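You operate a simulated robot arm through the tools that you are given. There is no shell and no other tool. Be economical: measure what you need, move in short steps, check, and stop when the job is done.

Carry out the task below with a simulated two-armed robot. There is one attempt and no reset: what you move stays moved.

## Task
Put the ten gram tint pan on the crate stand top away on the layout bench top. Put two of the tile blocks from the crate stand top on the trestle bench top. Take the shim on the trestle bench top and put it away on the long table top. Take the cream roll and put it on the spare shelf. Pick up the ochre bag with one hand, pass it to the other hand and put it on the trestle table top. Put the red weight from the trestle table top on top of the pink roll and the yellow weight on the top of the press board. Fetch the slate tile block with a blue tag and set it on the shelf under the grinder. Put the chips tub on the cleaning bench top away on the shelf under the grinder. Take the blue tile board from the upper trolley shelf and leave it on the second shelf from the bottom of the blue shelving. Do these in any order. Set down upright: ochre bag, weight.
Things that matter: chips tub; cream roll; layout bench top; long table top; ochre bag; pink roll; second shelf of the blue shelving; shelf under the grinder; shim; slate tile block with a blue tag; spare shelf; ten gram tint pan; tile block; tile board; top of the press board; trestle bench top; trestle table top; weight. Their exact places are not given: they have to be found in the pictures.

The check looks at the end state, three seconds after you hand in, the way a careful person would. Anything else that was tipped, shoved, dropped, spilled or broken makes it a failure.

## Robot
Two 7-joint arms with two-finger parallel grippers on one trunk, on a base that drives. Base frame: it is fixed to the floor where the robot stands at the start and does not move with it; the origin is under the middle of the robot, x ahead of it, y to its left, z up. Readings come in mm, rad, newtons and seconds.
The left shoulder is at the start at [50, 177, 879], the right one opposite. With the tool pointing down near the work surface each hand reaches from about 100 to 680 mm from the robot's upright axis, wherever it stands, measured 20 degrees to its own side. Places, roughly: chips tub [-9000, -6250, 750]; cream roll (10x10x5 cm) [-2100, 700, 800]; layout bench top [-4200, -9600, 900]; long table top [-4600, 1300, 1000]; ochre bag [-4000, 1500, 1000]; pink roll (8x8x12 cm) [-7700, -300, 900]; second shelf of the blue shelving [-6400, -9700, 500]; shelf under the grinder [-9000, -4200, 400]; shim [-1750, -250, 750]; slate tile block with a blue tag [-8500, -1000, 1000]; spare shelf [-1700, 2700, 400]; ten gram tint pan [500, 0, 500]; tile block (6x6x3 cm) [700, -200, 500]; tile board [-8250, -7000, 750]; top of the press board [-5700, 1000, 1000]; trestle bench top [-1900, 500, 800]; trestle table top [-8000, 0, 900]; weight [-7750, -750, 1000]. Payload 3.43 kg a hand.
The tool frame of a hand sits at the grasp point between the pads (the TCP): z along the fingers, y along the line on which they close. The tips reach 34 mm beyond it. The gripper opens to 128 mm. The fingers are 24 mm wide and 12 mm thick; the gripper's body (48 by 130 mm) begins 96 mm behind the TCP.
Orientation is that of the tool frame in the base frame, as a unit quaternion [w, x, y, z]. With the fingers straight down and closing along the base's y, the tool's x points along the base's -x, its y along +y and its z along -z.

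## Interface
- The arms move only by the tool arm_command. It takes "left_plan", "right_plan" or both (then of equal length, played together; a hand with none holds still); each is a list of rows, each an object of numbers (a shift or turn left out is 0, a gripper value left out holds the last): "gripper": the opening, from 0 (shut) to 1 (fully open); "x", "y", "z": the shift along the tool's x, y, z in m; "wx", "wy", "wz": the turn, a rotation vector about the tool's x, y, z in rad. In form: [{"gripper": .., "x": .., "y": .., "z": .., "wx": .., "wy": .., "wz": ..}, ...]. A call has 1 to 8 rows; each row is the pose to reach, as a shift and turn from the pose commanded when the call began, along the tool's axes at that moment. Each row takes 0.2 s and may step no farther than 50 mm and 0.15 rad from the row before; otherwise, or with a gripper value out of range, the whole call is refused. A pose out of reach is approached as far as the arm can. The call stops where the force on the tool passes 40 N (or 10 N more than at its start, if that is more) or the arm is blocked; 0.2 s more then pass. The fingers move at their own pace (about 108 mm/s each) and stop on an object; they squeeze with about 35 N. The grip force told is the motor's: it shows also when the fingers shut on nothing. Time passes only in rows, and 0.2 s behind the last, so rows that repeat a pose let the fingers close. It gives the time, the measured TCP pose, the force on the tool (base axes), the opening and the grip force at its end, in the units of the frame above (readings bear some noise), with the torque about the TCP (base axes, N m) and any sound that the robot's microphone picked up.
- Cameras (640 x 400 px; columns grow to the right, rows downward): "scene" is now at [136.7, -46.9, 1024.8]; the picture's right is [-0.57, -0.82, 0.00], its down [-0.59, 0.40, -0.70] and it looks along [0.58, -0.40, -0.72] (base axes); focal length 257 px, centre (320, 200). "left" rides on the left gripper at [76, 11, -160] in its tool frame; the picture's right is [-0.15, 0.99, 0.00], its down [-0.88, -0.13, -0.46] and it looks along [-0.45, -0.07, 0.89] (tool axes); focal length 234 px, centre (320, 200). "right" rides on the right gripper at [76, -11, -160] in its tool frame; the picture's right is [0.15, 0.99, 0.00], its down [-0.88, 0.13, -0.46] and it looks along [-0.45, 0.07, 0.89] (tool axes); focal length 234 px, centre (320, 200).
- grab_frame(camera): a new picture of that camera. The clock stands still meanwhile.
- lift_body(by): slides the trunk up (or, below 0, down) by that many mm; the arms and the scene camera ride with it, the base frame stays. It gives what a move gives, with no picture.
- roll_base(legs): drives the robot by 1 to 6 legs, each [ahead, turn to the left] in mm and rad, along the robot's own axes; the way and the turn of a leg run together, so that a leg with both is an arc; at most 1500 mm and 3.142 rad a leg. The arms and the cameras ride along, it lands a little off, and it stops where it bumps. It gives what a move gives.
- aim_head(pan, tilt): turns the head with the scene camera to pan (to the left, within 1.396 rad either way) and tilt (down, from -0.506 to 1.204), counted from straight ahead of the robot. It gives what a move gives.
- measure_at(camera, pixels): for up to 12 pixels [column, row] of the newest picture of that camera ("zoom" is the newest enlarged one), the place [x, y, z] in the base frame of the surface seen there, good to about 2 mm. The clock stands still meanwhile.
- enlarge(camera, box): a new picture of the part [left, top, right, bottom] of that camera's present view, enlarged. The clock stands still meanwhile.
- sign_off(): hands the job in; it is judged then, once.

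Work in short steps. Measure before you move; look again where a grasp or a placing could have gone wrong, and mend it. You have 371 turns and 326 pictures in all, those below and enlarged ones among them. Open the grippers and draw the arms clear of the work before you hand the job in, unless the task says otherwise; then end with one line.

The tools are called after ">>>" as name(argument=value, ...) on one line, values as JSON. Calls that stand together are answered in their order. arm_command: Moves the arms, as the interface text tells. Its arguments: {"type":"object","properties":{"left_plan":{"type":"array","items":{"type":"object","properties":{"gripper":{"type":"number"},"x":{"type":"number"},"y":{"type":"number"},"z":{"type":"number"},"wx":{"type":"number"},"wy":{"type":"number"},"wz":{"type":"number"}}}},"right_plan":{"type":"array","items":{"type":"object","properties":{"gripper":{"type":"number"},"x":{"type":"number"},"y":{"type":"number"},"z":{"type":"number"},"wx":{"type":"number"},"wy":{"type":"number"},"wz":{"type":"number"}}}}},"required":[]} The other tools are called the same way: lift_body (by) slides the trunk up or down; roll_base (legs) drives the base; aim_head (pan, tilt) turns the head that bears the scene camera; grab_frame (camera) takes a picture; measure_at (camera, pixels) gives the place of the surface under pixels of a picture; enlarge (camera, box) takes an enlarged picture of a part of a camera's view; sign_off () hands the job in.

At the start:

```text
clock: 0.0
left_eef_pos: [372.3, -23.9, 681.5]
left_tcp_rot: [0.0, 0.0, 1.0, -0.001]
left_wrist_force: [0.0, -0.8, 0.5]
left_torque: [0.0, -0.03, 0.02]
left_finger_gap: 127.7
left_grip_force: 0.0
right_eef_pos: [319.1, -303.6, 762.9]
right_tcp_rot: [-0.001, 0.0, 1.0, 0.0]
right_wrist_force: [-0.1, 0.2, 0.0]
right_torque: [0.0, 0.03, 0.02]
right_finger_gap: 128.0
right_grip_force: 0.0
trunk travel left (down, up): [-50.0, 351.0]
robot x, y, heading: [0.2, -1.7, 0.001]
head pan, tilt: [-0.602, 0.798]
```

scene: 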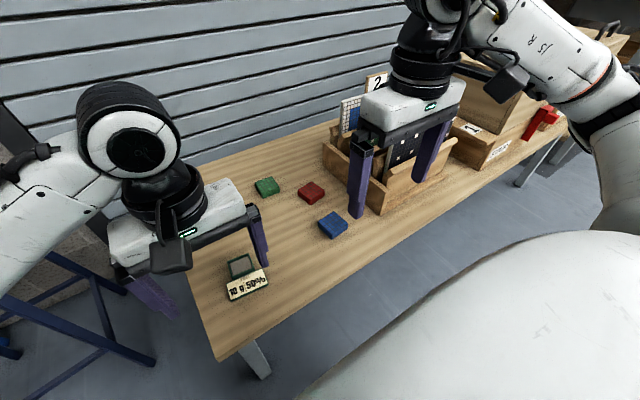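
right: 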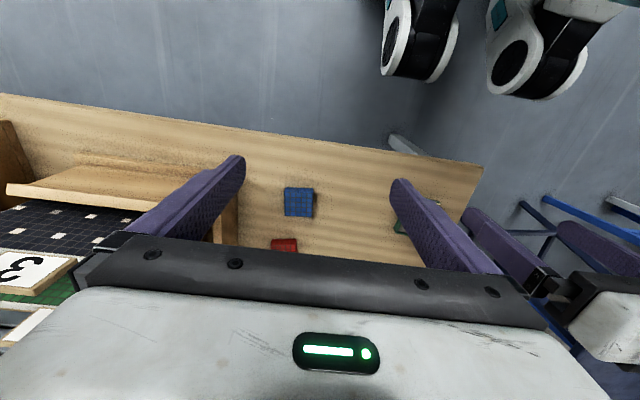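
left: 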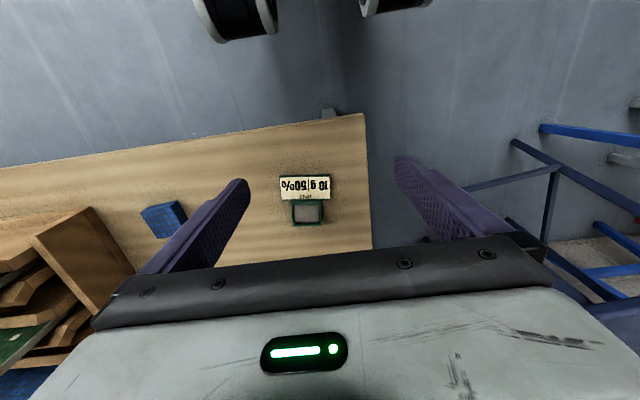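

The scene shows the labelled pan at about (245,275), and tile blocks green (267,187), red (311,193) and blue (332,225). I'll measure them.

>>> measure_at(camera="scene", pixels=[[241, 265], [247, 284], [267, 186], [311, 192], [332, 223], [228, 330], [240, 300]])

>>> enlarge(camera="scene", box=[190, 160, 390, 310])

>>> measure_at(camera="left", pixels=[[308, 214], [305, 188], [281, 178], [329, 176], [293, 223], [326, 222], [305, 199]])

```text
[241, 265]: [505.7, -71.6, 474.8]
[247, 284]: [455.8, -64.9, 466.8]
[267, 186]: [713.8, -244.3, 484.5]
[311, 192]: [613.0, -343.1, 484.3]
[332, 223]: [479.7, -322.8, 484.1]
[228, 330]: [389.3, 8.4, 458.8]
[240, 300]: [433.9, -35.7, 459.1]
```

```text
2.67 times, centred on (290, 235) of scene
```

zoom: 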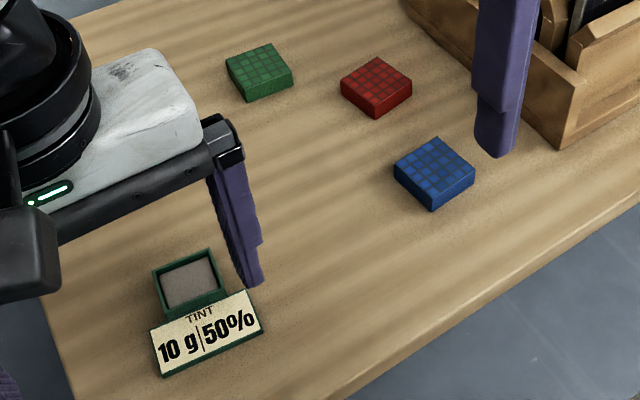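

```text
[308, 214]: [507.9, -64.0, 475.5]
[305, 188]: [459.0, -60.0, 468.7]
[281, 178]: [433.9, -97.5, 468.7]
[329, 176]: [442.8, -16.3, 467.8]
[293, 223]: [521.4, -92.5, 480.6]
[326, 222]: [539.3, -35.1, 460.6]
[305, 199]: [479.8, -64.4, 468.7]
```

I need the orientation of the blocks and the line of the table edge. I'll measure the corners in the zoom.

>>> measure_at(camera="zoom", pixels=[[397, 169], [437, 140], [471, 174], [433, 196], [345, 87], [378, 60], [408, 85], [376, 106], [230, 63], [267, 46], [289, 71], [253, 87]])

>>> measure_at(camera="scene", pixels=[[218, 355], [300, 314], [350, 288], [420, 257], [500, 203], [375, 205]])

>>> aim_head(pan=0, tilt=0.3)

>>> grab_frame(camera="scene")

```text
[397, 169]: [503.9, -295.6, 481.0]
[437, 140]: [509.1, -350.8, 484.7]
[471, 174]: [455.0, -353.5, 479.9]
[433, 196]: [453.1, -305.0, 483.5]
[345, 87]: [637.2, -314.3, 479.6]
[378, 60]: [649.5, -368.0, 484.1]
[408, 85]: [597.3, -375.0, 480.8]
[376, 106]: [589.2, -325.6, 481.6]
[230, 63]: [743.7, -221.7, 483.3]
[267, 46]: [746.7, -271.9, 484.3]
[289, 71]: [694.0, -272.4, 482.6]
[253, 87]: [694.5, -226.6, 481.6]
```

```text
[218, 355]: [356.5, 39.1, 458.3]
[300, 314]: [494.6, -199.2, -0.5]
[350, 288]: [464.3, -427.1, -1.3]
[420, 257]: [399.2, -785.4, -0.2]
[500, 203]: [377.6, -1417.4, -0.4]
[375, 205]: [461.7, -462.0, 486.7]
```

```text
clock: 1.0
left_eef_pos: [372.4, -23.9, 681.7]
left_tcp_rot: [0.0, 0.0, 1.0, -0.001]
left_wrist_force: [-0.3, 0.1, -0.4]
left_torque: [0.01, 0.0, 0.0]
left_finger_gap: 127.8
left_grip_force: 0.0
right_eef_pos: [318.5, -304.1, 763.0]
right_tcp_rot: [0.0, 0.0, 1.0, 0.0]
right_wrist_force: [1.0, -0.6, 0.7]
right_torque: [-0.03, 0.0, -0.03]
right_finger_gap: 128.0
right_grip_force: 0.1
trunk travel left (down, up): [-50.0, 351.0]
robot x, y, heading: [-0.2, 2.6, 0.003]
head pan, tilt: [0.0, 0.3]
```

```text
321 pictures are left
```

scene: 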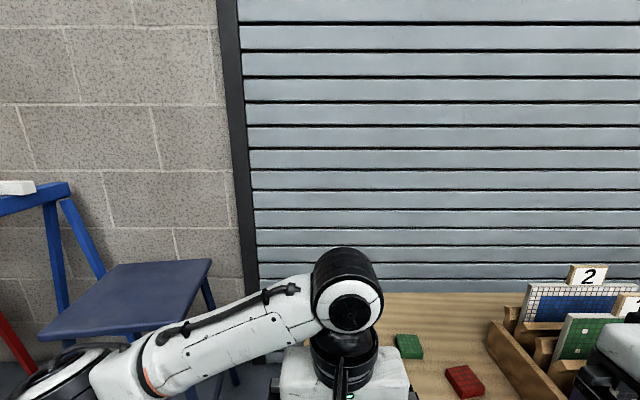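

The blue block centre is about (480,-325), near axis-aligned, with its top at 484. I'll send the right hand over it, coming down from above.

>>> arm_command(right_plan=[{"gripper": 1, "x": -0.045, "y": -0.01}, {"x": -0.09, "y": -0.02}, {"x": -0.13, "y": -0.02, "z": 0.03}, {"x": -0.161, "y": -0.021, "z": 0.06}, {"x": -0.161, "y": -0.021, "z": 0.11}, {"x": -0.161, "y": -0.021, "z": 0.15}, {"x": -0.161, "y": -0.021, "z": 0.18}, {"x": -0.161, "y": -0.021, "z": 0.2}])

>>> grab_frame(camera="right")

```text
clock: 2.8
left_eef_pos: [371.6, -24.2, 681.4]
left_tcp_rot: [0.0, 0.0, 1.0, 0.0]
left_wrist_force: [0.5, -0.3, 0.3]
left_torque: [0.02, -0.02, -0.02]
left_finger_gap: 127.9
left_grip_force: 0.0
right_eef_pos: [481.6, -328.1, 561.2]
right_tcp_rot: [0.0, 0.0, 1.0, 0.0]
right_wrist_force: [-0.1, 0.7, -0.3]
right_torque: [0.0, 0.01, -0.01]
right_finger_gap: 127.9
right_grip_force: 0.0
trunk travel left (down, up): [-50.0, 351.0]
robot x, y, heading: [1.0, 1.2, -0.003]
head pan, tilt: [0.0, 0.3]
```

```text
320 pictures are left
```

right: 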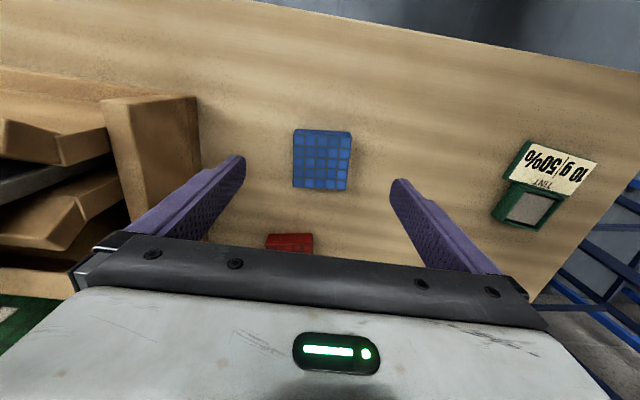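

The block is centred between the fingers at (322,160). I'll lower 64 mm, close and lift.

>>> arm_command(right_plan=[{"z": 0.03}, {"z": 0.055}, {"z": 0.064}, {"z": 0.064, "gripper": 0}, {"z": 0.064}, {"z": 0.064}, {"z": 0.04}, {"z": 0.0}])

>>> grab_frame(camera="right")

```text
clock: 4.6
left_eef_pos: [371.9, -25.4, 680.1]
left_tcp_rot: [0.0, 0.0, 1.0, 0.0]
left_wrist_force: [0.9, -0.2, -0.3]
left_torque: [0.01, 0.02, 0.01]
left_finger_gap: 128.0
left_grip_force: 0.0
right_eef_pos: [475.1, -323.0, 564.1]
right_tcp_rot: [0.0, 0.0, 1.0, 0.0]
right_wrist_force: [-0.1, -0.1, -1.1]
right_torque: [0.02, 0.04, 0.0]
right_finger_gap: 59.8
right_grip_force: 34.9
trunk travel left (down, up): [-50.0, 351.0]
robot x, y, heading: [-0.7, 0.1, 0.001]
head pan, tilt: [0.0, 0.3]
```

```text
319 pictures are left
```

right: 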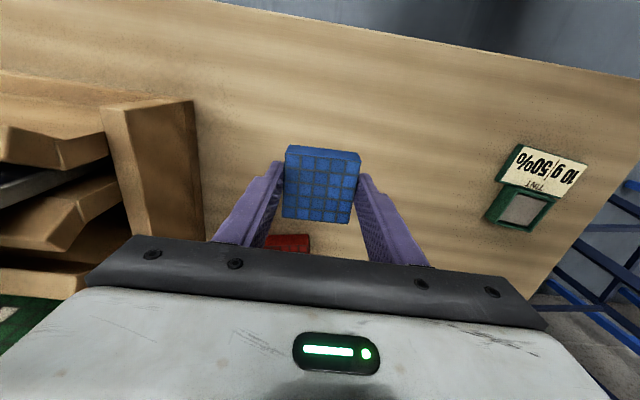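

The blue block is held (gap 59.8). I'll raise both hands, then turn right and go slightly ahead so the left hand can reach red.

>>> arm_command(right_plan=[{"z": -0.05}, {"z": -0.1}, {"z": -0.15}, {"x": 0.03, "z": -0.19}, {"x": 0.08, "z": -0.2}, {"x": 0.13, "z": -0.2}, {"x": 0.17, "z": -0.2}], left_plan=[{"z": -0.03}, {"z": -0.06}, {"z": -0.09}, {"z": -0.1}, {"z": -0.1}, {"z": -0.1}, {"z": -0.1}])

>>> roll_base(legs=[[0, -0.7], [60, 0]])

>>> aim_head(pan=0.2, tilt=0.8)

>>> grab_frame(camera="scene")

>>> grab_frame(camera="left")

```text
refused: row 5 steps farther than a row can; nothing moved
```

```text
clock: 7.4
left_eef_pos: [315.9, -295.2, 681.7]
left_tcp_rot: [0.0, 0.34, 0.94, 0.0]
left_wrist_force: [0.3, 0.9, 0.3]
left_torque: [0.03, -0.02, -0.01]
left_finger_gap: 127.8
left_grip_force: 0.1
right_eef_pos: [206.9, -591.8, 563.7]
right_tcp_rot: [0.0, 0.34, 0.94, 0.001]
right_wrist_force: [0.8, -0.6, -1.8]
right_torque: [-0.01, 0.02, 0.0]
right_finger_gap: 59.5
right_grip_force: 35.1
trunk travel left (down, up): [-50.0, 351.0]
robot x, y, heading: [41.0, -38.7, -0.693]
head pan, tilt: [0.0, 0.3]
```

```text
clock: 8.3
left_eef_pos: [315.3, -294.1, 680.7]
left_tcp_rot: [0.001, 0.34, 0.94, 0.0]
left_wrist_force: [-0.2, -0.5, 0.8]
left_torque: [-0.02, -0.01, 0.02]
left_finger_gap: 127.9
left_grip_force: 0.0
right_eef_pos: [205.6, -591.7, 564.9]
right_tcp_rot: [0.001, 0.341, 0.94, 0.001]
right_wrist_force: [-0.3, -0.8, -2.2]
right_torque: [-0.05, 0.06, -0.02]
right_finger_gap: 59.4
right_grip_force: 34.5
trunk travel left (down, up): [-50.0, 351.0]
robot x, y, heading: [43.1, -34.7, -0.696]
head pan, tilt: [0.201, 0.799]
```

```text
318 pictures are left
```

scene: 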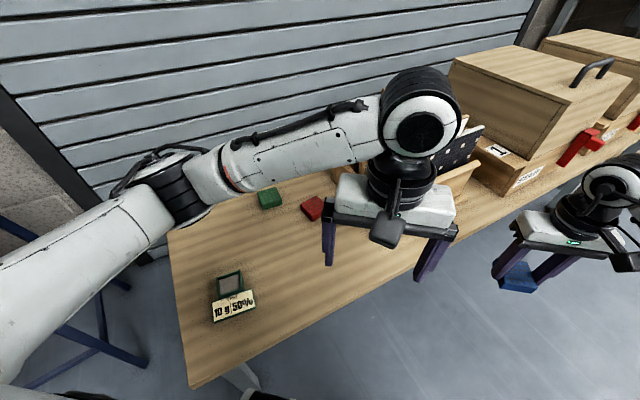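

```text
317 pictures are left
```

left: 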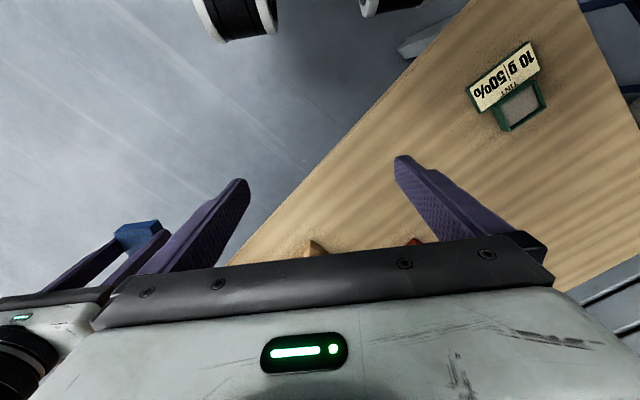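

The robot is at (43,-35) heading -0.696 and red at (618,-345) is now in the left hand's reach. I move the left hand above it, yawing 0.70 so that it closes along x, clear of the tray.

>>> arm_command(left_plan=[{"x": -0.033, "y": 0.02, "wz": 0.09}, {"x": -0.066, "y": 0.04, "wz": 0.18}, {"x": -0.1, "y": 0.06, "wz": 0.27}, {"x": -0.133, "y": 0.08, "wz": 0.36}, {"x": -0.166, "y": 0.1, "z": 0.02, "wz": 0.45}, {"x": -0.2, "y": 0.12, "z": 0.045, "wz": 0.54}, {"x": -0.232, "y": 0.138, "z": 0.075, "wz": 0.62}, {"x": -0.264, "y": 0.155, "z": 0.105, "wz": 0.7}])

>>> grab_frame(camera="left")

```text
clock: 10.2
left_eef_pos: [619.6, -344.5, 575.2]
left_tcp_rot: [0.001, 0.644, 0.765, 0.0]
left_wrist_force: [0.0, 0.1, 0.3]
left_torque: [0.0, -0.01, 0.03]
left_finger_gap: 128.0
left_grip_force: 0.1
right_eef_pos: [204.7, -591.4, 563.9]
right_tcp_rot: [0.0, 0.34, 0.94, 0.001]
right_wrist_force: [0.7, 0.0, -1.8]
right_torque: [0.05, -0.05, -0.01]
right_finger_gap: 59.3
right_grip_force: 35.2
trunk travel left (down, up): [-50.0, 351.0]
robot x, y, heading: [46.1, -37.4, -0.695]
head pan, tilt: [0.201, 0.799]
```

```text
316 pictures are left
```

left: 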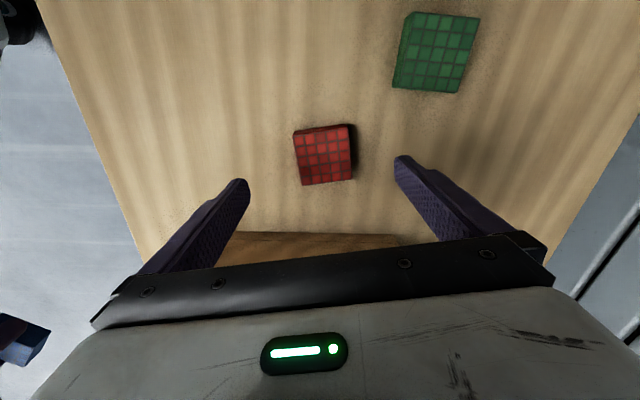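

Red sits square between the fingers at (325,155). I'll lower 78 mm, grip, lift.

>>> arm_command(left_plan=[{"z": 0.035}, {"z": 0.065}, {"z": 0.078}, {"z": 0.078, "gripper": 0}, {"z": 0.078}, {"z": 0.078}, {"z": 0.04}, {"z": 0.0}])

```text
clock: 11.9
left_eef_pos: [619.0, -343.1, 575.3]
left_tcp_rot: [-0.001, 0.642, 0.767, 0.001]
left_wrist_force: [-0.2, 0.2, -2.3]
left_torque: [0.0, 0.03, 0.02]
left_finger_gap: 59.5
left_grip_force: 34.3
right_eef_pos: [205.6, -591.8, 564.6]
right_tcp_rot: [0.0, 0.341, 0.94, 0.0]
right_wrist_force: [0.6, -0.9, -1.7]
right_torque: [0.04, 0.05, -0.04]
right_finger_gap: 59.5
right_grip_force: 34.8
trunk travel left (down, up): [-50.0, 351.0]
robot x, y, heading: [45.1, -41.1, -0.691]
head pan, tilt: [0.201, 0.799]
```

Both blocks are held. I'll tuck both hands back and up before driving.

>>> arm_command(left_plan=[{"z": -0.04}, {"z": -0.08, "x": 0.01}, {"x": 0.04, "y": -0.03, "z": -0.1, "wz": -0.12}, {"x": 0.075, "y": -0.055, "z": -0.11, "wz": -0.24}, {"x": 0.11, "y": -0.08, "z": -0.12, "wz": -0.36}, {"x": 0.145, "y": -0.105, "z": -0.13, "wz": -0.48}, {"x": 0.175, "y": -0.13, "z": -0.14, "wz": -0.6}, {"x": 0.205, "y": -0.15, "z": -0.15, "wz": -0.7}], right_plan=[{"z": -0.03}, {"z": -0.06}, {"z": -0.09}, {"z": -0.12}, {"x": 0.03, "z": -0.15}, {"x": 0.06, "z": -0.16}, {"x": 0.09, "y": 0.02, "z": -0.16}, {"x": 0.1, "y": 0.05, "z": -0.16}])

```text
clock: 13.8
left_eef_pos: [433.4, -170.0, 724.4]
left_tcp_rot: [-0.001, 0.34, 0.94, 0.0]
left_wrist_force: [-0.7, 0.6, -1.6]
left_torque: [0.02, 0.03, 0.0]
left_finger_gap: 59.6
left_grip_force: 34.7
right_eef_pos: [161.4, -491.7, 724.4]
right_tcp_rot: [0.0, 0.34, 0.94, 0.0]
right_wrist_force: [0.3, -0.6, -2.3]
right_torque: [0.02, -0.01, 0.02]
right_finger_gap: 59.5
right_grip_force: 34.7
trunk travel left (down, up): [-50.0, 351.0]
robot x, y, heading: [45.1, -38.6, -0.691]
head pan, tilt: [0.201, 0.799]
```

I back off from the stand, turn to face the rear and look around.

>>> roll_base(legs=[[-250, 0], [0, -2.45]])

>>> aim_head(pan=0, tilt=0.2)

>>> grab_frame(camera="scene")

```text
clock: 21.5
left_eef_pos: [-543.1, 0.5, 725.7]
left_tcp_rot: [0.001, 1.0, -0.025, 0.0]
left_wrist_force: [0.6, -0.3, -2.3]
left_torque: [-0.01, -0.01, -0.04]
left_finger_gap: 59.4
left_grip_force: 34.8
right_eef_pos: [-518.6, 419.9, 724.6]
right_tcp_rot: [0.0, 1.0, -0.025, 0.0]
right_wrist_force: [0.3, -0.3, -2.1]
right_torque: [-0.02, -0.03, 0.0]
right_finger_gap: 59.3
right_grip_force: 35.2
trunk travel left (down, up): [-50.0, 351.0]
robot x, y, heading: [-150.9, 123.1, 3.094]
head pan, tilt: [0.201, 0.799]
```

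```text
clock: 22.5
left_eef_pos: [-543.1, 0.5, 725.0]
left_tcp_rot: [0.001, 1.0, -0.025, 0.0]
left_wrist_force: [0.1, 1.2, -2.0]
left_torque: [0.0, -0.04, -0.03]
left_finger_gap: 59.4
left_grip_force: 35.1
right_eef_pos: [-516.5, 419.1, 723.8]
right_tcp_rot: [0.0, 1.0, -0.025, 0.0]
right_wrist_force: [0.1, -0.9, -1.7]
right_torque: [-0.05, 0.0, 0.02]
right_finger_gap: 59.5
right_grip_force: 35.1
trunk travel left (down, up): [-50.0, 351.0]
robot x, y, heading: [-149.9, 129.4, 3.093]
head pan, tilt: [0.0, 0.201]
```

```text
315 pictures are left
```

scene: 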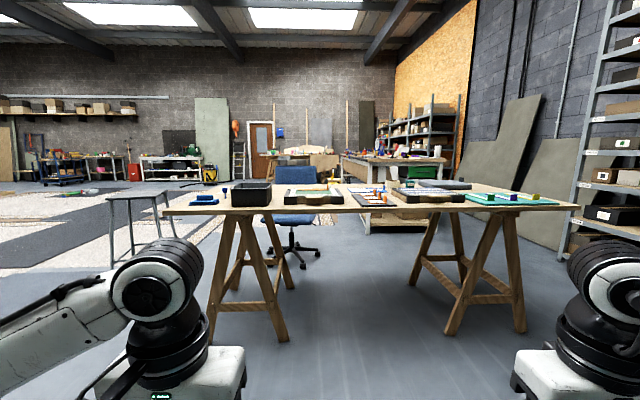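

The trestle bench is ahead. I'll zoom on its top and measure its edges.

>>> enlarge(camera="scene", box=[150, 140, 590, 260])

>>> measure_at(camera="scene", pixels=[[170, 212], [300, 207], [440, 205], [570, 202], [165, 208], [345, 195], [440, 190], [127, 198], [120, 265], [250, 340], [455, 335], [205, 200]])

```text
1.45 times, centred on (370, 200) of scene
```

zoom: 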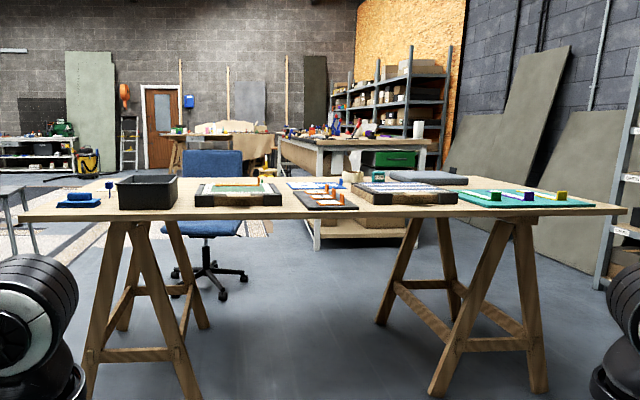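

```text
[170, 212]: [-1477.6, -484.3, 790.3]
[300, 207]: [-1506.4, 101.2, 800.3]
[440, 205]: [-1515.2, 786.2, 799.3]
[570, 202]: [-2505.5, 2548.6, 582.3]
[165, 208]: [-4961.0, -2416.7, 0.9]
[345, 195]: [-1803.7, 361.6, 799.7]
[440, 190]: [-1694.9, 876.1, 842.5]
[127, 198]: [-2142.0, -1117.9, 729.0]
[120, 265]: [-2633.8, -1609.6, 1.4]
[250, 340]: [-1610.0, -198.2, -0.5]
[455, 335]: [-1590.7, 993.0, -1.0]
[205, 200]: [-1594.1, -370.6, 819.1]
```

The bench top is at z 800 with its near edge at x≈-1500. I raise the trunk and drive 750 mm ahead to look down on it.

>>> lift_body(by=340)

>>> roll_base(legs=[[750, 0]])

>>> aim_head(pan=0, tilt=0.6)

>>> grab_frame(camera="scene")

```text
clock: 25.9
left_eef_pos: [-543.2, 0.7, 1065.8]
left_tcp_rot: [-0.001, 1.0, -0.025, 0.0]
left_wrist_force: [0.5, -0.4, -1.5]
left_torque: [0.05, -0.02, 0.02]
left_finger_gap: 59.5
left_grip_force: 34.8
right_eef_pos: [-518.0, 420.3, 1064.1]
right_tcp_rot: [0.0, 1.0, -0.026, 0.001]
right_wrist_force: [0.2, -0.2, -1.9]
right_torque: [0.02, 0.02, 0.01]
right_finger_gap: 59.5
right_grip_force: 35.0
trunk travel left (down, up): [-390.0, 11.0]
robot x, y, heading: [-151.2, 127.6, 3.088]
head pan, tilt: [0.0, 0.201]
```

```text
clock: 29.9
left_eef_pos: [-1294.6, 33.2, 1064.9]
left_tcp_rot: [0.001, 1.0, -0.023, 0.0]
left_wrist_force: [-0.1, 0.2, -1.5]
left_torque: [0.02, -0.03, -0.02]
left_finger_gap: 59.3
left_grip_force: 34.3
right_eef_pos: [-1269.3, 455.6, 1063.9]
right_tcp_rot: [-0.001, 1.0, -0.022, 0.0]
right_wrist_force: [-0.5, 0.8, -1.7]
right_torque: [0.0, -0.02, 0.0]
right_finger_gap: 59.4
right_grip_force: 35.2
trunk travel left (down, up): [-390.0, 11.0]
robot x, y, heading: [-903.4, 159.5, 3.096]
head pan, tilt: [0.0, 0.201]
```

```text
clock: 30.8
left_eef_pos: [-1293.7, 33.3, 1064.6]
left_tcp_rot: [0.0, 1.0, -0.023, 0.0]
left_wrist_force: [0.7, -0.5, -2.0]
left_torque: [-0.01, -0.02, -0.04]
left_finger_gap: 59.2
left_grip_force: 35.0
right_eef_pos: [-1270.2, 455.4, 1063.5]
right_tcp_rot: [0.0, 1.0, -0.023, 0.0]
right_wrist_force: [-0.3, 0.7, -2.1]
right_torque: [0.0, -0.05, -0.01]
right_finger_gap: 59.4
right_grip_force: 34.5
trunk travel left (down, up): [-390.0, 11.0]
robot x, y, heading: [-904.1, 162.5, 3.098]
head pan, tilt: [0.0, 0.6]
```

```text
313 pictures are left
```

scene: 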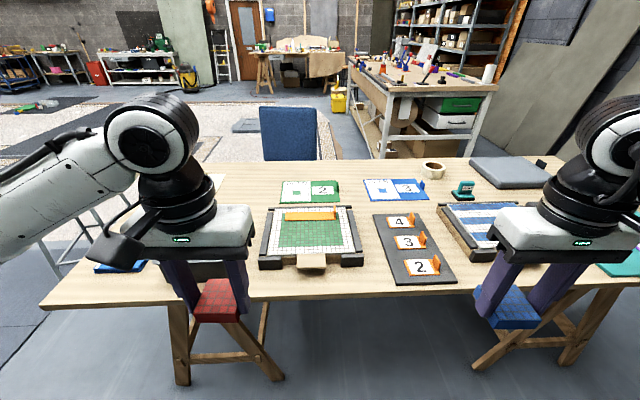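

The bench has open wood around (230,285), (372,280) and behind the cards. I zoom on the right part, and measure possible free spots.

>>> enlarge(camera="scene", box=[360, 140, 560, 265])

>>> measure_at(camera="scene", pixels=[[372, 210], [390, 285], [262, 268], [260, 285], [365, 262], [432, 170], [465, 280], [330, 290], [350, 195], [250, 200], [462, 190], [200, 270]])

```text
3.20 times, centred on (460, 202) of scene
```

zoom: 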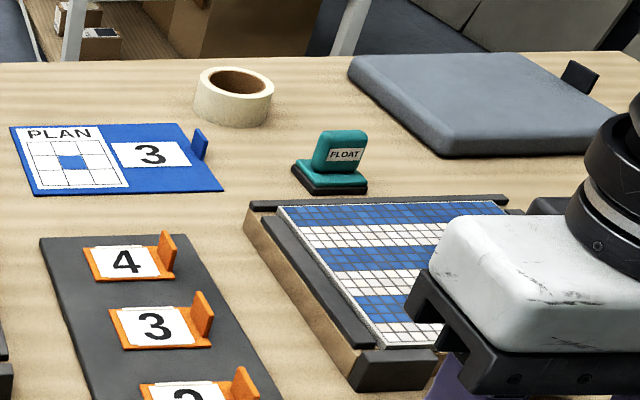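

```text
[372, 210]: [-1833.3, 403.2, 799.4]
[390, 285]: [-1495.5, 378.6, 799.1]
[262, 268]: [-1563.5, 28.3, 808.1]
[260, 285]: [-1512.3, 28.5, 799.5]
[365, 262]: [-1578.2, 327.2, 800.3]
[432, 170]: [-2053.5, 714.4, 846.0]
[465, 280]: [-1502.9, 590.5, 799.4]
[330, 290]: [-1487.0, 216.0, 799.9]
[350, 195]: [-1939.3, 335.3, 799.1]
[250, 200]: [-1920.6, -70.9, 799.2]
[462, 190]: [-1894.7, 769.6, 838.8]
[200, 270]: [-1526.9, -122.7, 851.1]
```

I check the left wrist camera for what lies left of the green tray.

>>> grab_frame(camera="left")

>>> grab_frame(camera="right")

```text
311 pictures are left
```

left: 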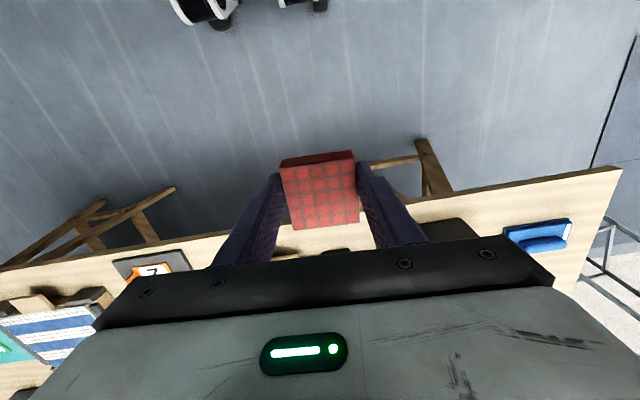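

```text
310 pictures are left
```

right: 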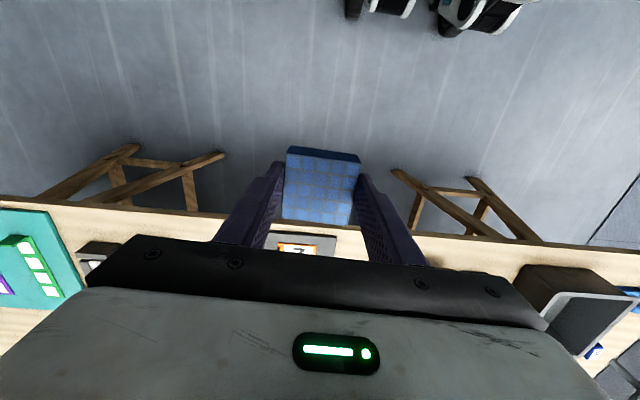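

Pan the head left to see the left end of the bench.

>>> aim_head(pan=0.75, tilt=0.55)

>>> grab_frame(camera="scene")

>>> aim_head(pan=-0.6, tilt=0.5)

>>> grab_frame(camera="scene")

```text
clock: 31.9
left_eef_pos: [-1294.0, 34.0, 1064.4]
left_tcp_rot: [0.001, 1.0, -0.022, 0.0]
left_wrist_force: [-0.3, -0.3, -2.1]
left_torque: [0.0, 0.0, -0.01]
left_finger_gap: 59.3
left_grip_force: 35.1
right_eef_pos: [-1269.2, 454.6, 1063.5]
right_tcp_rot: [0.0, 1.0, -0.023, 0.001]
right_wrist_force: [-0.1, -0.6, -2.6]
right_torque: [0.01, 0.02, -0.02]
right_finger_gap: 59.5
right_grip_force: 35.5
trunk travel left (down, up): [-390.0, 11.0]
robot x, y, heading: [-904.6, 165.0, 3.099]
head pan, tilt: [0.75, 0.55]
```

```text
309 pictures are left
```

scene: 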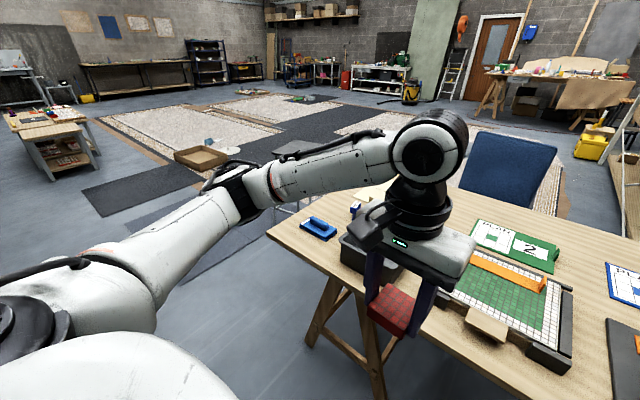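

```text
clock: 33.4
left_eef_pos: [-1293.5, 35.3, 1065.3]
left_tcp_rot: [0.0, 1.0, -0.023, -0.001]
left_wrist_force: [-0.7, 0.1, -2.4]
left_torque: [0.04, 0.0, 0.02]
left_finger_gap: 59.3
left_grip_force: 35.3
right_eef_pos: [-1270.4, 455.1, 1063.8]
right_tcp_rot: [0.0, 1.0, -0.023, 0.0]
right_wrist_force: [0.3, 0.5, -2.1]
right_torque: [0.01, 0.03, -0.03]
right_finger_gap: 59.5
right_grip_force: 34.9
trunk travel left (down, up): [-390.0, 11.0]
robot x, y, heading: [-901.2, 163.0, 3.093]
head pan, tilt: [-0.6, 0.499]
```

```text
308 pictures are left
```

scene: 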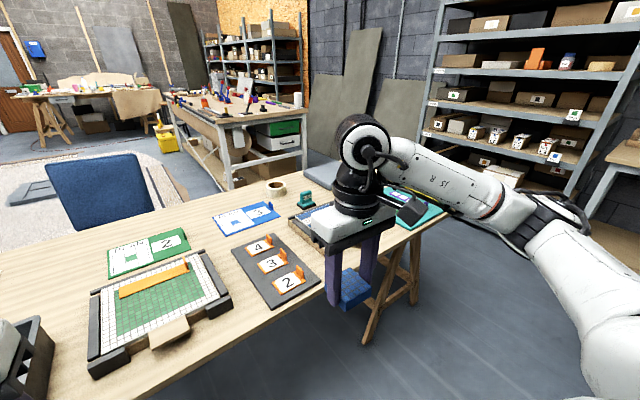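

Free wood shows left of the tray at (50,280)-(75,340) and around (215,250). I measure the limits.

>>> measure_at(camera="scene", pixels=[[52, 342], [60, 345], [88, 345], [20, 320], [60, 270], [90, 290], [230, 250], [205, 262], [200, 245], [60, 380], [215, 330], [275, 230]])

```text
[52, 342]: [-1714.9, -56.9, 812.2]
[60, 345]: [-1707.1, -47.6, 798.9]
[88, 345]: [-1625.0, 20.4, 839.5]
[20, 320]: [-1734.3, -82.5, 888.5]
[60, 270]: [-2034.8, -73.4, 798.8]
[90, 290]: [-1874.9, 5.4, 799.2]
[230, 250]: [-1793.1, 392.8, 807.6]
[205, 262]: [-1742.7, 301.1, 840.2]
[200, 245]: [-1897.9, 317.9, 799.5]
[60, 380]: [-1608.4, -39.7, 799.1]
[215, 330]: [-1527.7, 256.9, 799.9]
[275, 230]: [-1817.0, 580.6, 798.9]
```

I choose the area behind the bin (around x -1880, y -60 to -150). Drive nearer to (-1220, 0), facing -x.

>>> roll_base(legs=[[0, 0.5], [350, 0], [0, -0.45]])

>>> aim_head(pan=0.3, tilt=0.75)

>>> grab_frame(camera="scene")

>>> grab_frame(camera="left")

```text
clock: 38.4
left_eef_pos: [-1614.9, -143.8, 1066.1]
left_tcp_rot: [0.0, 1.0, 0.003, 0.0]
left_wrist_force: [0.3, -0.1, -2.2]
left_torque: [0.04, -0.03, 0.01]
left_finger_gap: 59.7
left_grip_force: 35.1
right_eef_pos: [-1613.5, 277.5, 1063.6]
right_tcp_rot: [0.0, 1.0, 0.003, 0.0]
right_wrist_force: [0.0, 0.7, -1.8]
right_torque: [0.02, -0.01, 0.0]
right_finger_gap: 59.4
right_grip_force: 34.8
trunk travel left (down, up): [-390.0, 11.0]
robot x, y, heading: [-1230.2, 2.9, -3.135]
head pan, tilt: [-0.6, 0.499]
```

```text
clock: 39.6
left_eef_pos: [-1615.0, -143.9, 1065.1]
left_tcp_rot: [0.0, 1.0, 0.004, 0.0]
left_wrist_force: [0.3, -0.6, -2.2]
left_torque: [0.02, -0.03, -0.02]
left_finger_gap: 59.4
left_grip_force: 35.4
right_eef_pos: [-1614.2, 276.7, 1064.2]
right_tcp_rot: [0.0, 1.0, 0.003, 0.0]
right_wrist_force: [-0.1, 0.2, -1.8]
right_torque: [-0.02, -0.04, -0.01]
right_finger_gap: 59.4
right_grip_force: 34.8
trunk travel left (down, up): [-390.0, 11.0]
robot x, y, heading: [-1235.0, 3.7, -3.136]
head pan, tilt: [0.3, 0.75]
```

```text
307 pictures are left
```

scene: 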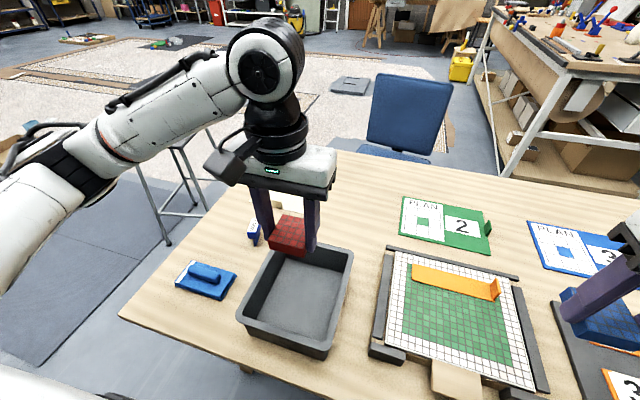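

```text
306 pictures are left
```

left: 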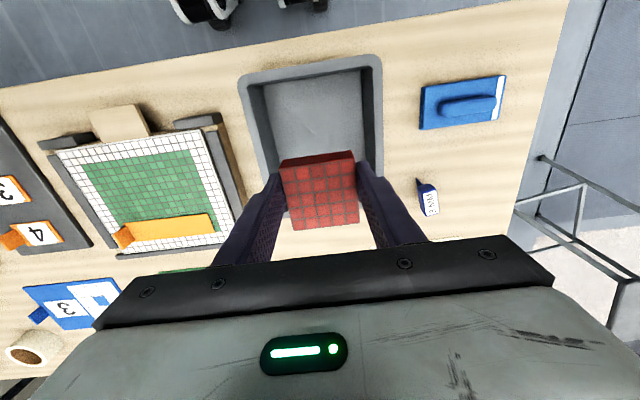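

The shim is the blue labelled wedge at left-cam (427,197); something light is hidden behind the red tile at scene (285,205). I zoom and measure.

>>> enlarge(camera="scene", box=[200, 160, 400, 285])

>>> measure_at(camera="scene", pixels=[[253, 228], [290, 200], [355, 200], [370, 230], [345, 245], [385, 250], [340, 180], [400, 225], [255, 200], [330, 255]])

>>> measure_at(camera="left", pixels=[[427, 197], [422, 182], [434, 213], [350, 245], [240, 90], [378, 62], [440, 105]])

```text
3.20 times, centred on (300, 222) of scene
```

zoom: 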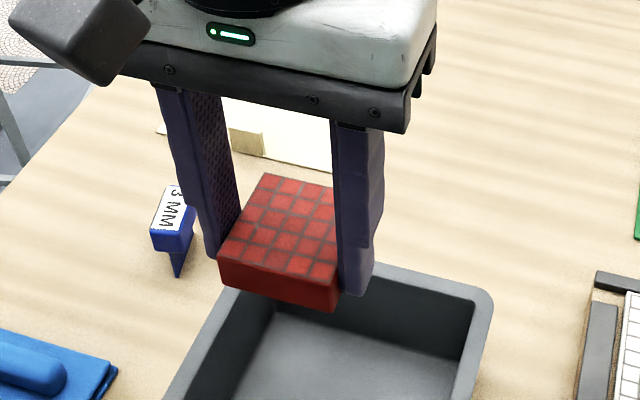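

```text
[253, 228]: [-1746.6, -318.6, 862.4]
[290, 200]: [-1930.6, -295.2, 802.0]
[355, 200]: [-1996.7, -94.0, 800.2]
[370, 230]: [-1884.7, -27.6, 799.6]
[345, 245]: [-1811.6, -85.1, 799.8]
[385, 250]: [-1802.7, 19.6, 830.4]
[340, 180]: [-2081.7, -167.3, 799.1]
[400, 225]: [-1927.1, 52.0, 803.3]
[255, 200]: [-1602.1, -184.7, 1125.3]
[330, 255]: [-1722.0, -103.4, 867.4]
```

```text
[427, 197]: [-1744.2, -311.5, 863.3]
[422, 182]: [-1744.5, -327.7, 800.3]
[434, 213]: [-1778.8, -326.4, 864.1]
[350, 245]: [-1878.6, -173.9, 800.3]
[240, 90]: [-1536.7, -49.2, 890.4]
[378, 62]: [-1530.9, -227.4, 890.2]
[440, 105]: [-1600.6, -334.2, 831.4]
```

The shim stands at (-1748,-318), top z 864. I place red first at (-1880,-140), behind the bin: over at height, then down.

>>> arm_command(left_plan=[{"x": -0.045}, {"x": -0.09}, {"x": -0.135}, {"x": -0.18}, {"x": -0.225}, {"x": -0.265, "z": 0.02}, {"x": -0.265, "z": 0.07}, {"x": -0.265, "z": 0.12}])

>>> arm_command(left_plan=[{"z": 0.04}, {"z": 0.07}, {"z": 0.09}, {"z": 0.1}, {"z": 0.1}])

>>> grab_frame(camera="left")

```text
clock: 41.4
left_eef_pos: [-1877.8, -147.4, 942.8]
left_tcp_rot: [0.0, 1.0, 0.002, -0.001]
left_wrist_force: [-0.5, 0.5, -1.4]
left_torque: [-0.05, -0.04, 0.0]
left_finger_gap: 59.6
left_grip_force: 35.0
right_eef_pos: [-1613.9, 277.4, 1063.2]
right_tcp_rot: [0.0, 1.0, 0.004, -0.001]
right_wrist_force: [-0.3, 0.3, -3.0]
right_torque: [-0.01, 0.0, 0.01]
right_finger_gap: 59.2
right_grip_force: 34.7
trunk travel left (down, up): [-390.0, 11.0]
robot x, y, heading: [-1233.3, 5.6, -3.132]
head pan, tilt: [0.3, 0.75]
```

```text
clock: 42.6
left_eef_pos: [-1870.8, -148.7, 848.3]
left_tcp_rot: [0.0, 1.0, 0.002, 0.0]
left_wrist_force: [-0.1, 0.3, -2.4]
left_torque: [0.03, -0.02, 0.03]
left_finger_gap: 59.4
left_grip_force: 35.2
left hand out of reach, approached as far as the arm can: row 2, 3, 4, 5
right_eef_pos: [-1613.8, 276.6, 1065.0]
right_tcp_rot: [0.0, 1.0, 0.003, 0.0]
right_wrist_force: [0.4, 0.2, -1.6]
right_torque: [0.01, 0.02, -0.02]
right_finger_gap: 59.3
right_grip_force: 35.3
trunk travel left (down, up): [-390.0, 11.0]
robot x, y, heading: [-1232.3, 6.2, -3.134]
head pan, tilt: [0.3, 0.75]
```

```text
304 pictures are left
```

left: 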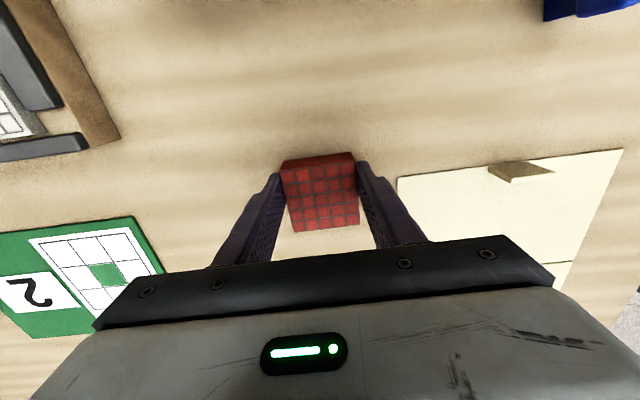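

It's at the reach limit at z 848. I bring the hand 30 mm nearer and see the height.

>>> arm_command(left_plan=[{"x": 0.03}, {"x": 0.03}])

```text
clock: 43.2
left_eef_pos: [-1839.7, -147.3, 848.3]
left_tcp_rot: [0.001, 1.0, 0.004, 0.002]
left_wrist_force: [-0.3, -0.6, -1.8]
left_torque: [0.01, -0.06, 0.0]
left_finger_gap: 59.5
left_grip_force: 34.9
right_eef_pos: [-1614.2, 276.5, 1062.4]
right_tcp_rot: [0.001, 1.0, 0.004, 0.001]
right_wrist_force: [-0.2, -0.8, -2.1]
right_torque: [-0.03, 0.0, 0.02]
right_finger_gap: 59.6
right_grip_force: 35.7
trunk travel left (down, up): [-390.0, 11.0]
robot x, y, heading: [-1227.5, 3.3, -3.137]
head pan, tilt: [0.3, 0.75]
```

Now lower 9 mm, release with a small opening, and lift straight up.

>>> arm_command(left_plan=[{"z": 0.005}, {"z": 0.009}, {"z": 0.009, "gripper": 0.7}, {"z": 0.009}, {"z": -0.03}, {"z": -0.08}, {"z": -0.12}, {"z": -0.17}])

>>> grab_frame(camera="left")

```text
clock: 45.0
left_eef_pos: [-1837.8, -145.8, 1023.0]
left_tcp_rot: [0.0, 1.0, 0.003, 0.0]
left_wrist_force: [0.5, 0.4, -0.8]
left_torque: [-0.02, 0.0, -0.01]
left_finger_gap: 89.9
left_grip_force: 0.0
right_eef_pos: [-1614.0, 275.9, 1065.0]
right_tcp_rot: [0.0, 1.0, 0.004, 0.0]
right_wrist_force: [0.1, 1.0, -2.0]
right_torque: [0.01, 0.01, 0.01]
right_finger_gap: 59.4
right_grip_force: 35.1
trunk travel left (down, up): [-390.0, 11.0]
robot x, y, heading: [-1230.2, 3.0, -3.133]
head pan, tilt: [0.3, 0.75]
```

```text
303 pictures are left
```

left: 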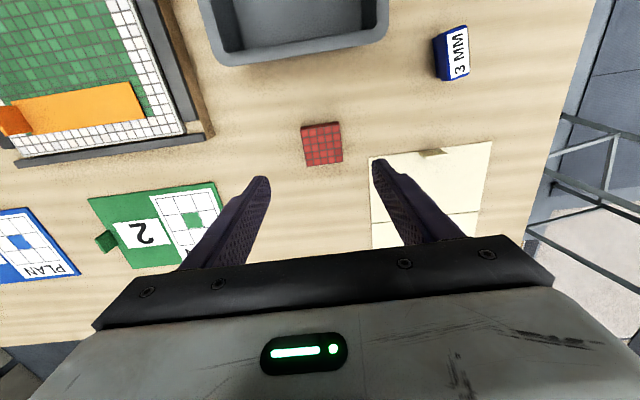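

Red is down at (-1838,-147). I measure the shim's outline in the same view.

>>> measure_at(camera="left", pixels=[[437, 40], [444, 32], [466, 28], [468, 76], [443, 79], [452, 55], [435, 65], [436, 80], [302, 127], [340, 124], [343, 162], [307, 165]])

>>> enlarge(camera="left", box=[400, 10, 520, 100])

```text
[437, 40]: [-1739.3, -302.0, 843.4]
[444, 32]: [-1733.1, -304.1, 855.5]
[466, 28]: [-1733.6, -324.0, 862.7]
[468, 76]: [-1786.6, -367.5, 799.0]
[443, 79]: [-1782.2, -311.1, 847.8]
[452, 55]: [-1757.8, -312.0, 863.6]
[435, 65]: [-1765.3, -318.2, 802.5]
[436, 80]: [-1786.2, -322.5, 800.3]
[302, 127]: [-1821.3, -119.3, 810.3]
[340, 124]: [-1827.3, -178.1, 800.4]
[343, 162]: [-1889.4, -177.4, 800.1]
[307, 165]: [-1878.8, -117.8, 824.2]
```

```text
4.44 times, centred on (460, 55) of left
```

zoom: 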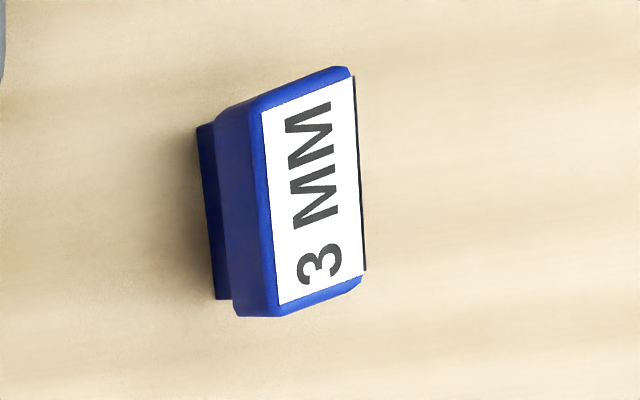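

Handle centre is about (-1758,-314), 24 mm wide along y, top 863. I move the left hand above it and open moderately.

>>> arm_command(left_plan=[{"x": 0.02, "y": 0.035, "gripper": 0.6}, {"x": 0.04, "y": 0.07}, {"x": 0.06, "y": 0.11}, {"x": 0.08, "y": 0.15}, {"x": 0.08, "y": 0.168, "z": 0.03}, {"x": 0.08, "y": 0.168, "z": 0.06}, {"x": 0.08, "y": 0.168, "z": 0.09}])

>>> grab_frame(camera="left")

```text
clock: 46.6
left_eef_pos: [-1762.0, -315.0, 931.7]
left_tcp_rot: [0.0, 1.0, 0.004, 0.0]
left_wrist_force: [0.1, 0.7, 0.1]
left_torque: [-0.04, 0.0, 0.01]
left_finger_gap: 77.0
left_grip_force: 0.0
right_eef_pos: [-1614.7, 277.0, 1063.2]
right_tcp_rot: [0.0, 1.0, 0.004, 0.0]
right_wrist_force: [-0.3, 0.1, -2.0]
right_torque: [0.02, -0.05, 0.02]
right_finger_gap: 59.1
right_grip_force: 34.3
trunk travel left (down, up): [-390.0, 11.0]
robot x, y, heading: [-1231.9, 2.5, -3.135]
head pan, tilt: [0.3, 0.75]
```

```text
301 pictures are left
```

left: 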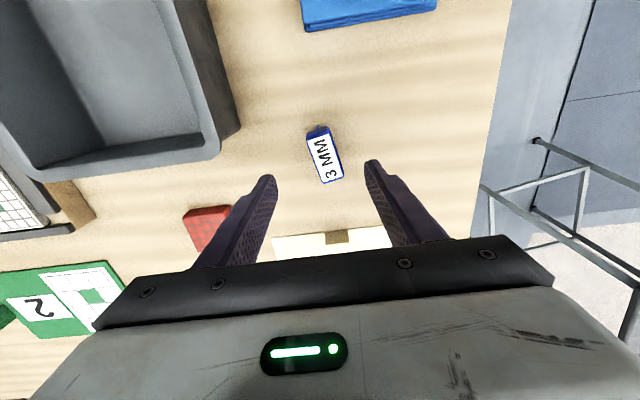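

Measure the label corners for the yaw.

>>> measure_at(camera="left", pixels=[[309, 138], [322, 181], [330, 136], [342, 174], [325, 155]])

```text
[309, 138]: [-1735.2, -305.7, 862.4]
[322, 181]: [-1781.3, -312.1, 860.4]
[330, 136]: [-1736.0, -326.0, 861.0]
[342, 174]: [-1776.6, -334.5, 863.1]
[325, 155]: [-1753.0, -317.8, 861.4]
```

Shim yaw is ~0.14 off; centre (-1757,-319). I correct, descend to z 850, and close.

>>> arm_command(left_plan=[{"x": 0.005, "y": 0.004, "wz": -0.13}, {"x": 0.005, "y": 0.004, "z": 0.04, "wz": -0.13}, {"x": 0.005, "y": 0.004, "z": 0.07, "wz": -0.13}, {"x": 0.005, "y": 0.004, "z": 0.082, "wz": -0.13}, {"x": 0.005, "y": 0.004, "z": 0.082, "wz": -0.13, "gripper": 0}, {"x": 0.005, "y": 0.004, "z": 0.082, "wz": -0.13}, {"x": 0.005, "y": 0.004, "z": 0.082, "wz": -0.13}, {"x": 0.005, "y": 0.004, "z": 0.06, "wz": -0.13}])

>>> grab_frame(camera="left")

```text
clock: 48.4
left_eef_pos: [-1754.8, -321.8, 871.8]
left_tcp_rot: [0.0, 0.998, 0.068, -0.001]
left_wrist_force: [-0.2, 0.3, -0.4]
left_torque: [0.01, 0.03, 0.02]
left_finger_gap: 25.1
left_grip_force: 35.7
right_eef_pos: [-1613.5, 277.1, 1063.6]
right_tcp_rot: [0.0, 1.0, 0.003, 0.001]
right_wrist_force: [-0.2, -0.8, -1.7]
right_torque: [0.06, 0.0, -0.01]
right_finger_gap: 59.5
right_grip_force: 35.4
trunk travel left (down, up): [-390.0, 11.0]
robot x, y, heading: [-1233.6, 4.5, -3.133]
head pan, tilt: [0.3, 0.75]
```

```text
300 pictures are left
```

left: 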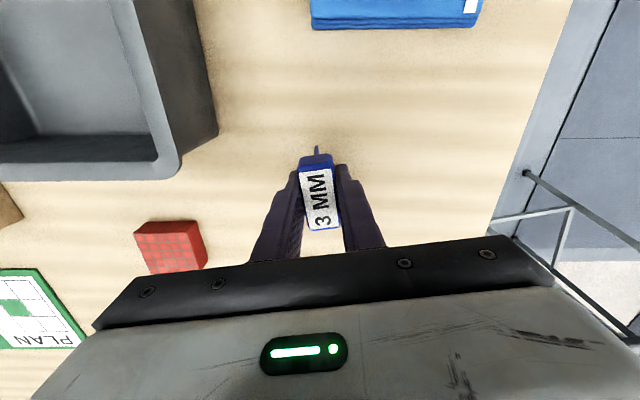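

Shim held (25 mm gap). I lift it and simultaneously bring the right hand over to (-1815,-55) at height.

>>> arm_command(left_plan=[{"z": -0.045}, {"z": -0.09}, {"z": -0.13}, {"z": -0.17}, {"z": -0.19, "x": 0.03}, {"z": -0.19, "x": 0.07}, {"z": -0.19, "x": 0.1, "wz": 0.06}, {"z": -0.19, "x": 0.13, "wz": 0.13}], right_plan=[{"x": -0.025, "y": 0.041}, {"x": -0.05, "y": 0.083}, {"x": -0.075, "y": 0.125}, {"x": -0.1, "y": 0.166}, {"x": -0.125, "y": 0.208}, {"x": -0.15, "y": 0.249}, {"x": -0.175, "y": 0.29}, {"x": -0.201, "y": 0.332}])

>>> arm_command(right_plan=[{"z": 0.045}, {"z": 0.09}, {"z": 0.135}, {"z": 0.17}, {"z": 0.19}])

>>> grab_frame(camera="right")

```text
clock: 50.2
left_eef_pos: [-1625.5, -306.2, 1060.1]
left_tcp_rot: [-0.001, 1.0, 0.004, -0.001]
left_wrist_force: [0.0, 0.0, 0.5]
left_torque: [0.0, 0.03, -0.01]
left_finger_gap: 24.8
left_grip_force: 34.9
right_eef_pos: [-1815.1, -42.0, 1068.4]
right_tcp_rot: [0.0, 1.0, -0.006, -0.001]
right_wrist_force: [1.0, 0.0, -1.9]
right_torque: [0.02, -0.05, -0.01]
right_finger_gap: 59.5
right_grip_force: 35.4
right hand out of reach, approached as far as the arm can: row 8
trunk travel left (down, up): [-390.0, 11.0]
robot x, y, heading: [-1231.2, 6.0, -3.137]
head pan, tilt: [0.3, 0.75]
```

```text
clock: 51.6
left_eef_pos: [-1625.6, -303.9, 1061.3]
left_tcp_rot: [0.0, 1.0, 0.003, 0.001]
left_wrist_force: [-0.2, -0.1, 0.4]
left_torque: [-0.04, 0.01, 0.01]
left_finger_gap: 25.3
left_grip_force: 34.7
right_eef_pos: [-1826.5, -22.0, 877.0]
right_tcp_rot: [-0.002, 1.0, -0.022, -0.007]
right_wrist_force: [-0.4, -0.1, -1.5]
right_torque: [0.01, -0.01, 0.0]
right_finger_gap: 59.5
right_grip_force: 35.6
right hand out of reach, approached as far as the arm can: row 5
trunk travel left (down, up): [-390.0, 11.0]
robot x, y, heading: [-1233.0, 0.6, -3.135]
head pan, tilt: [0.3, 0.75]
stopped in row 5 (right hand): the arm was blocked; the commanded pose is now the measured one
```

```text
299 pictures are left
```

right: 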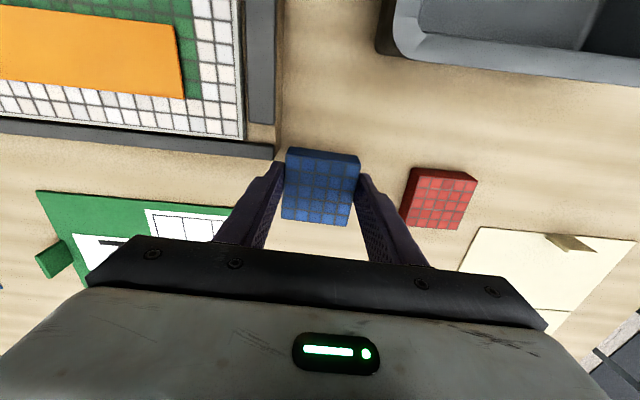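

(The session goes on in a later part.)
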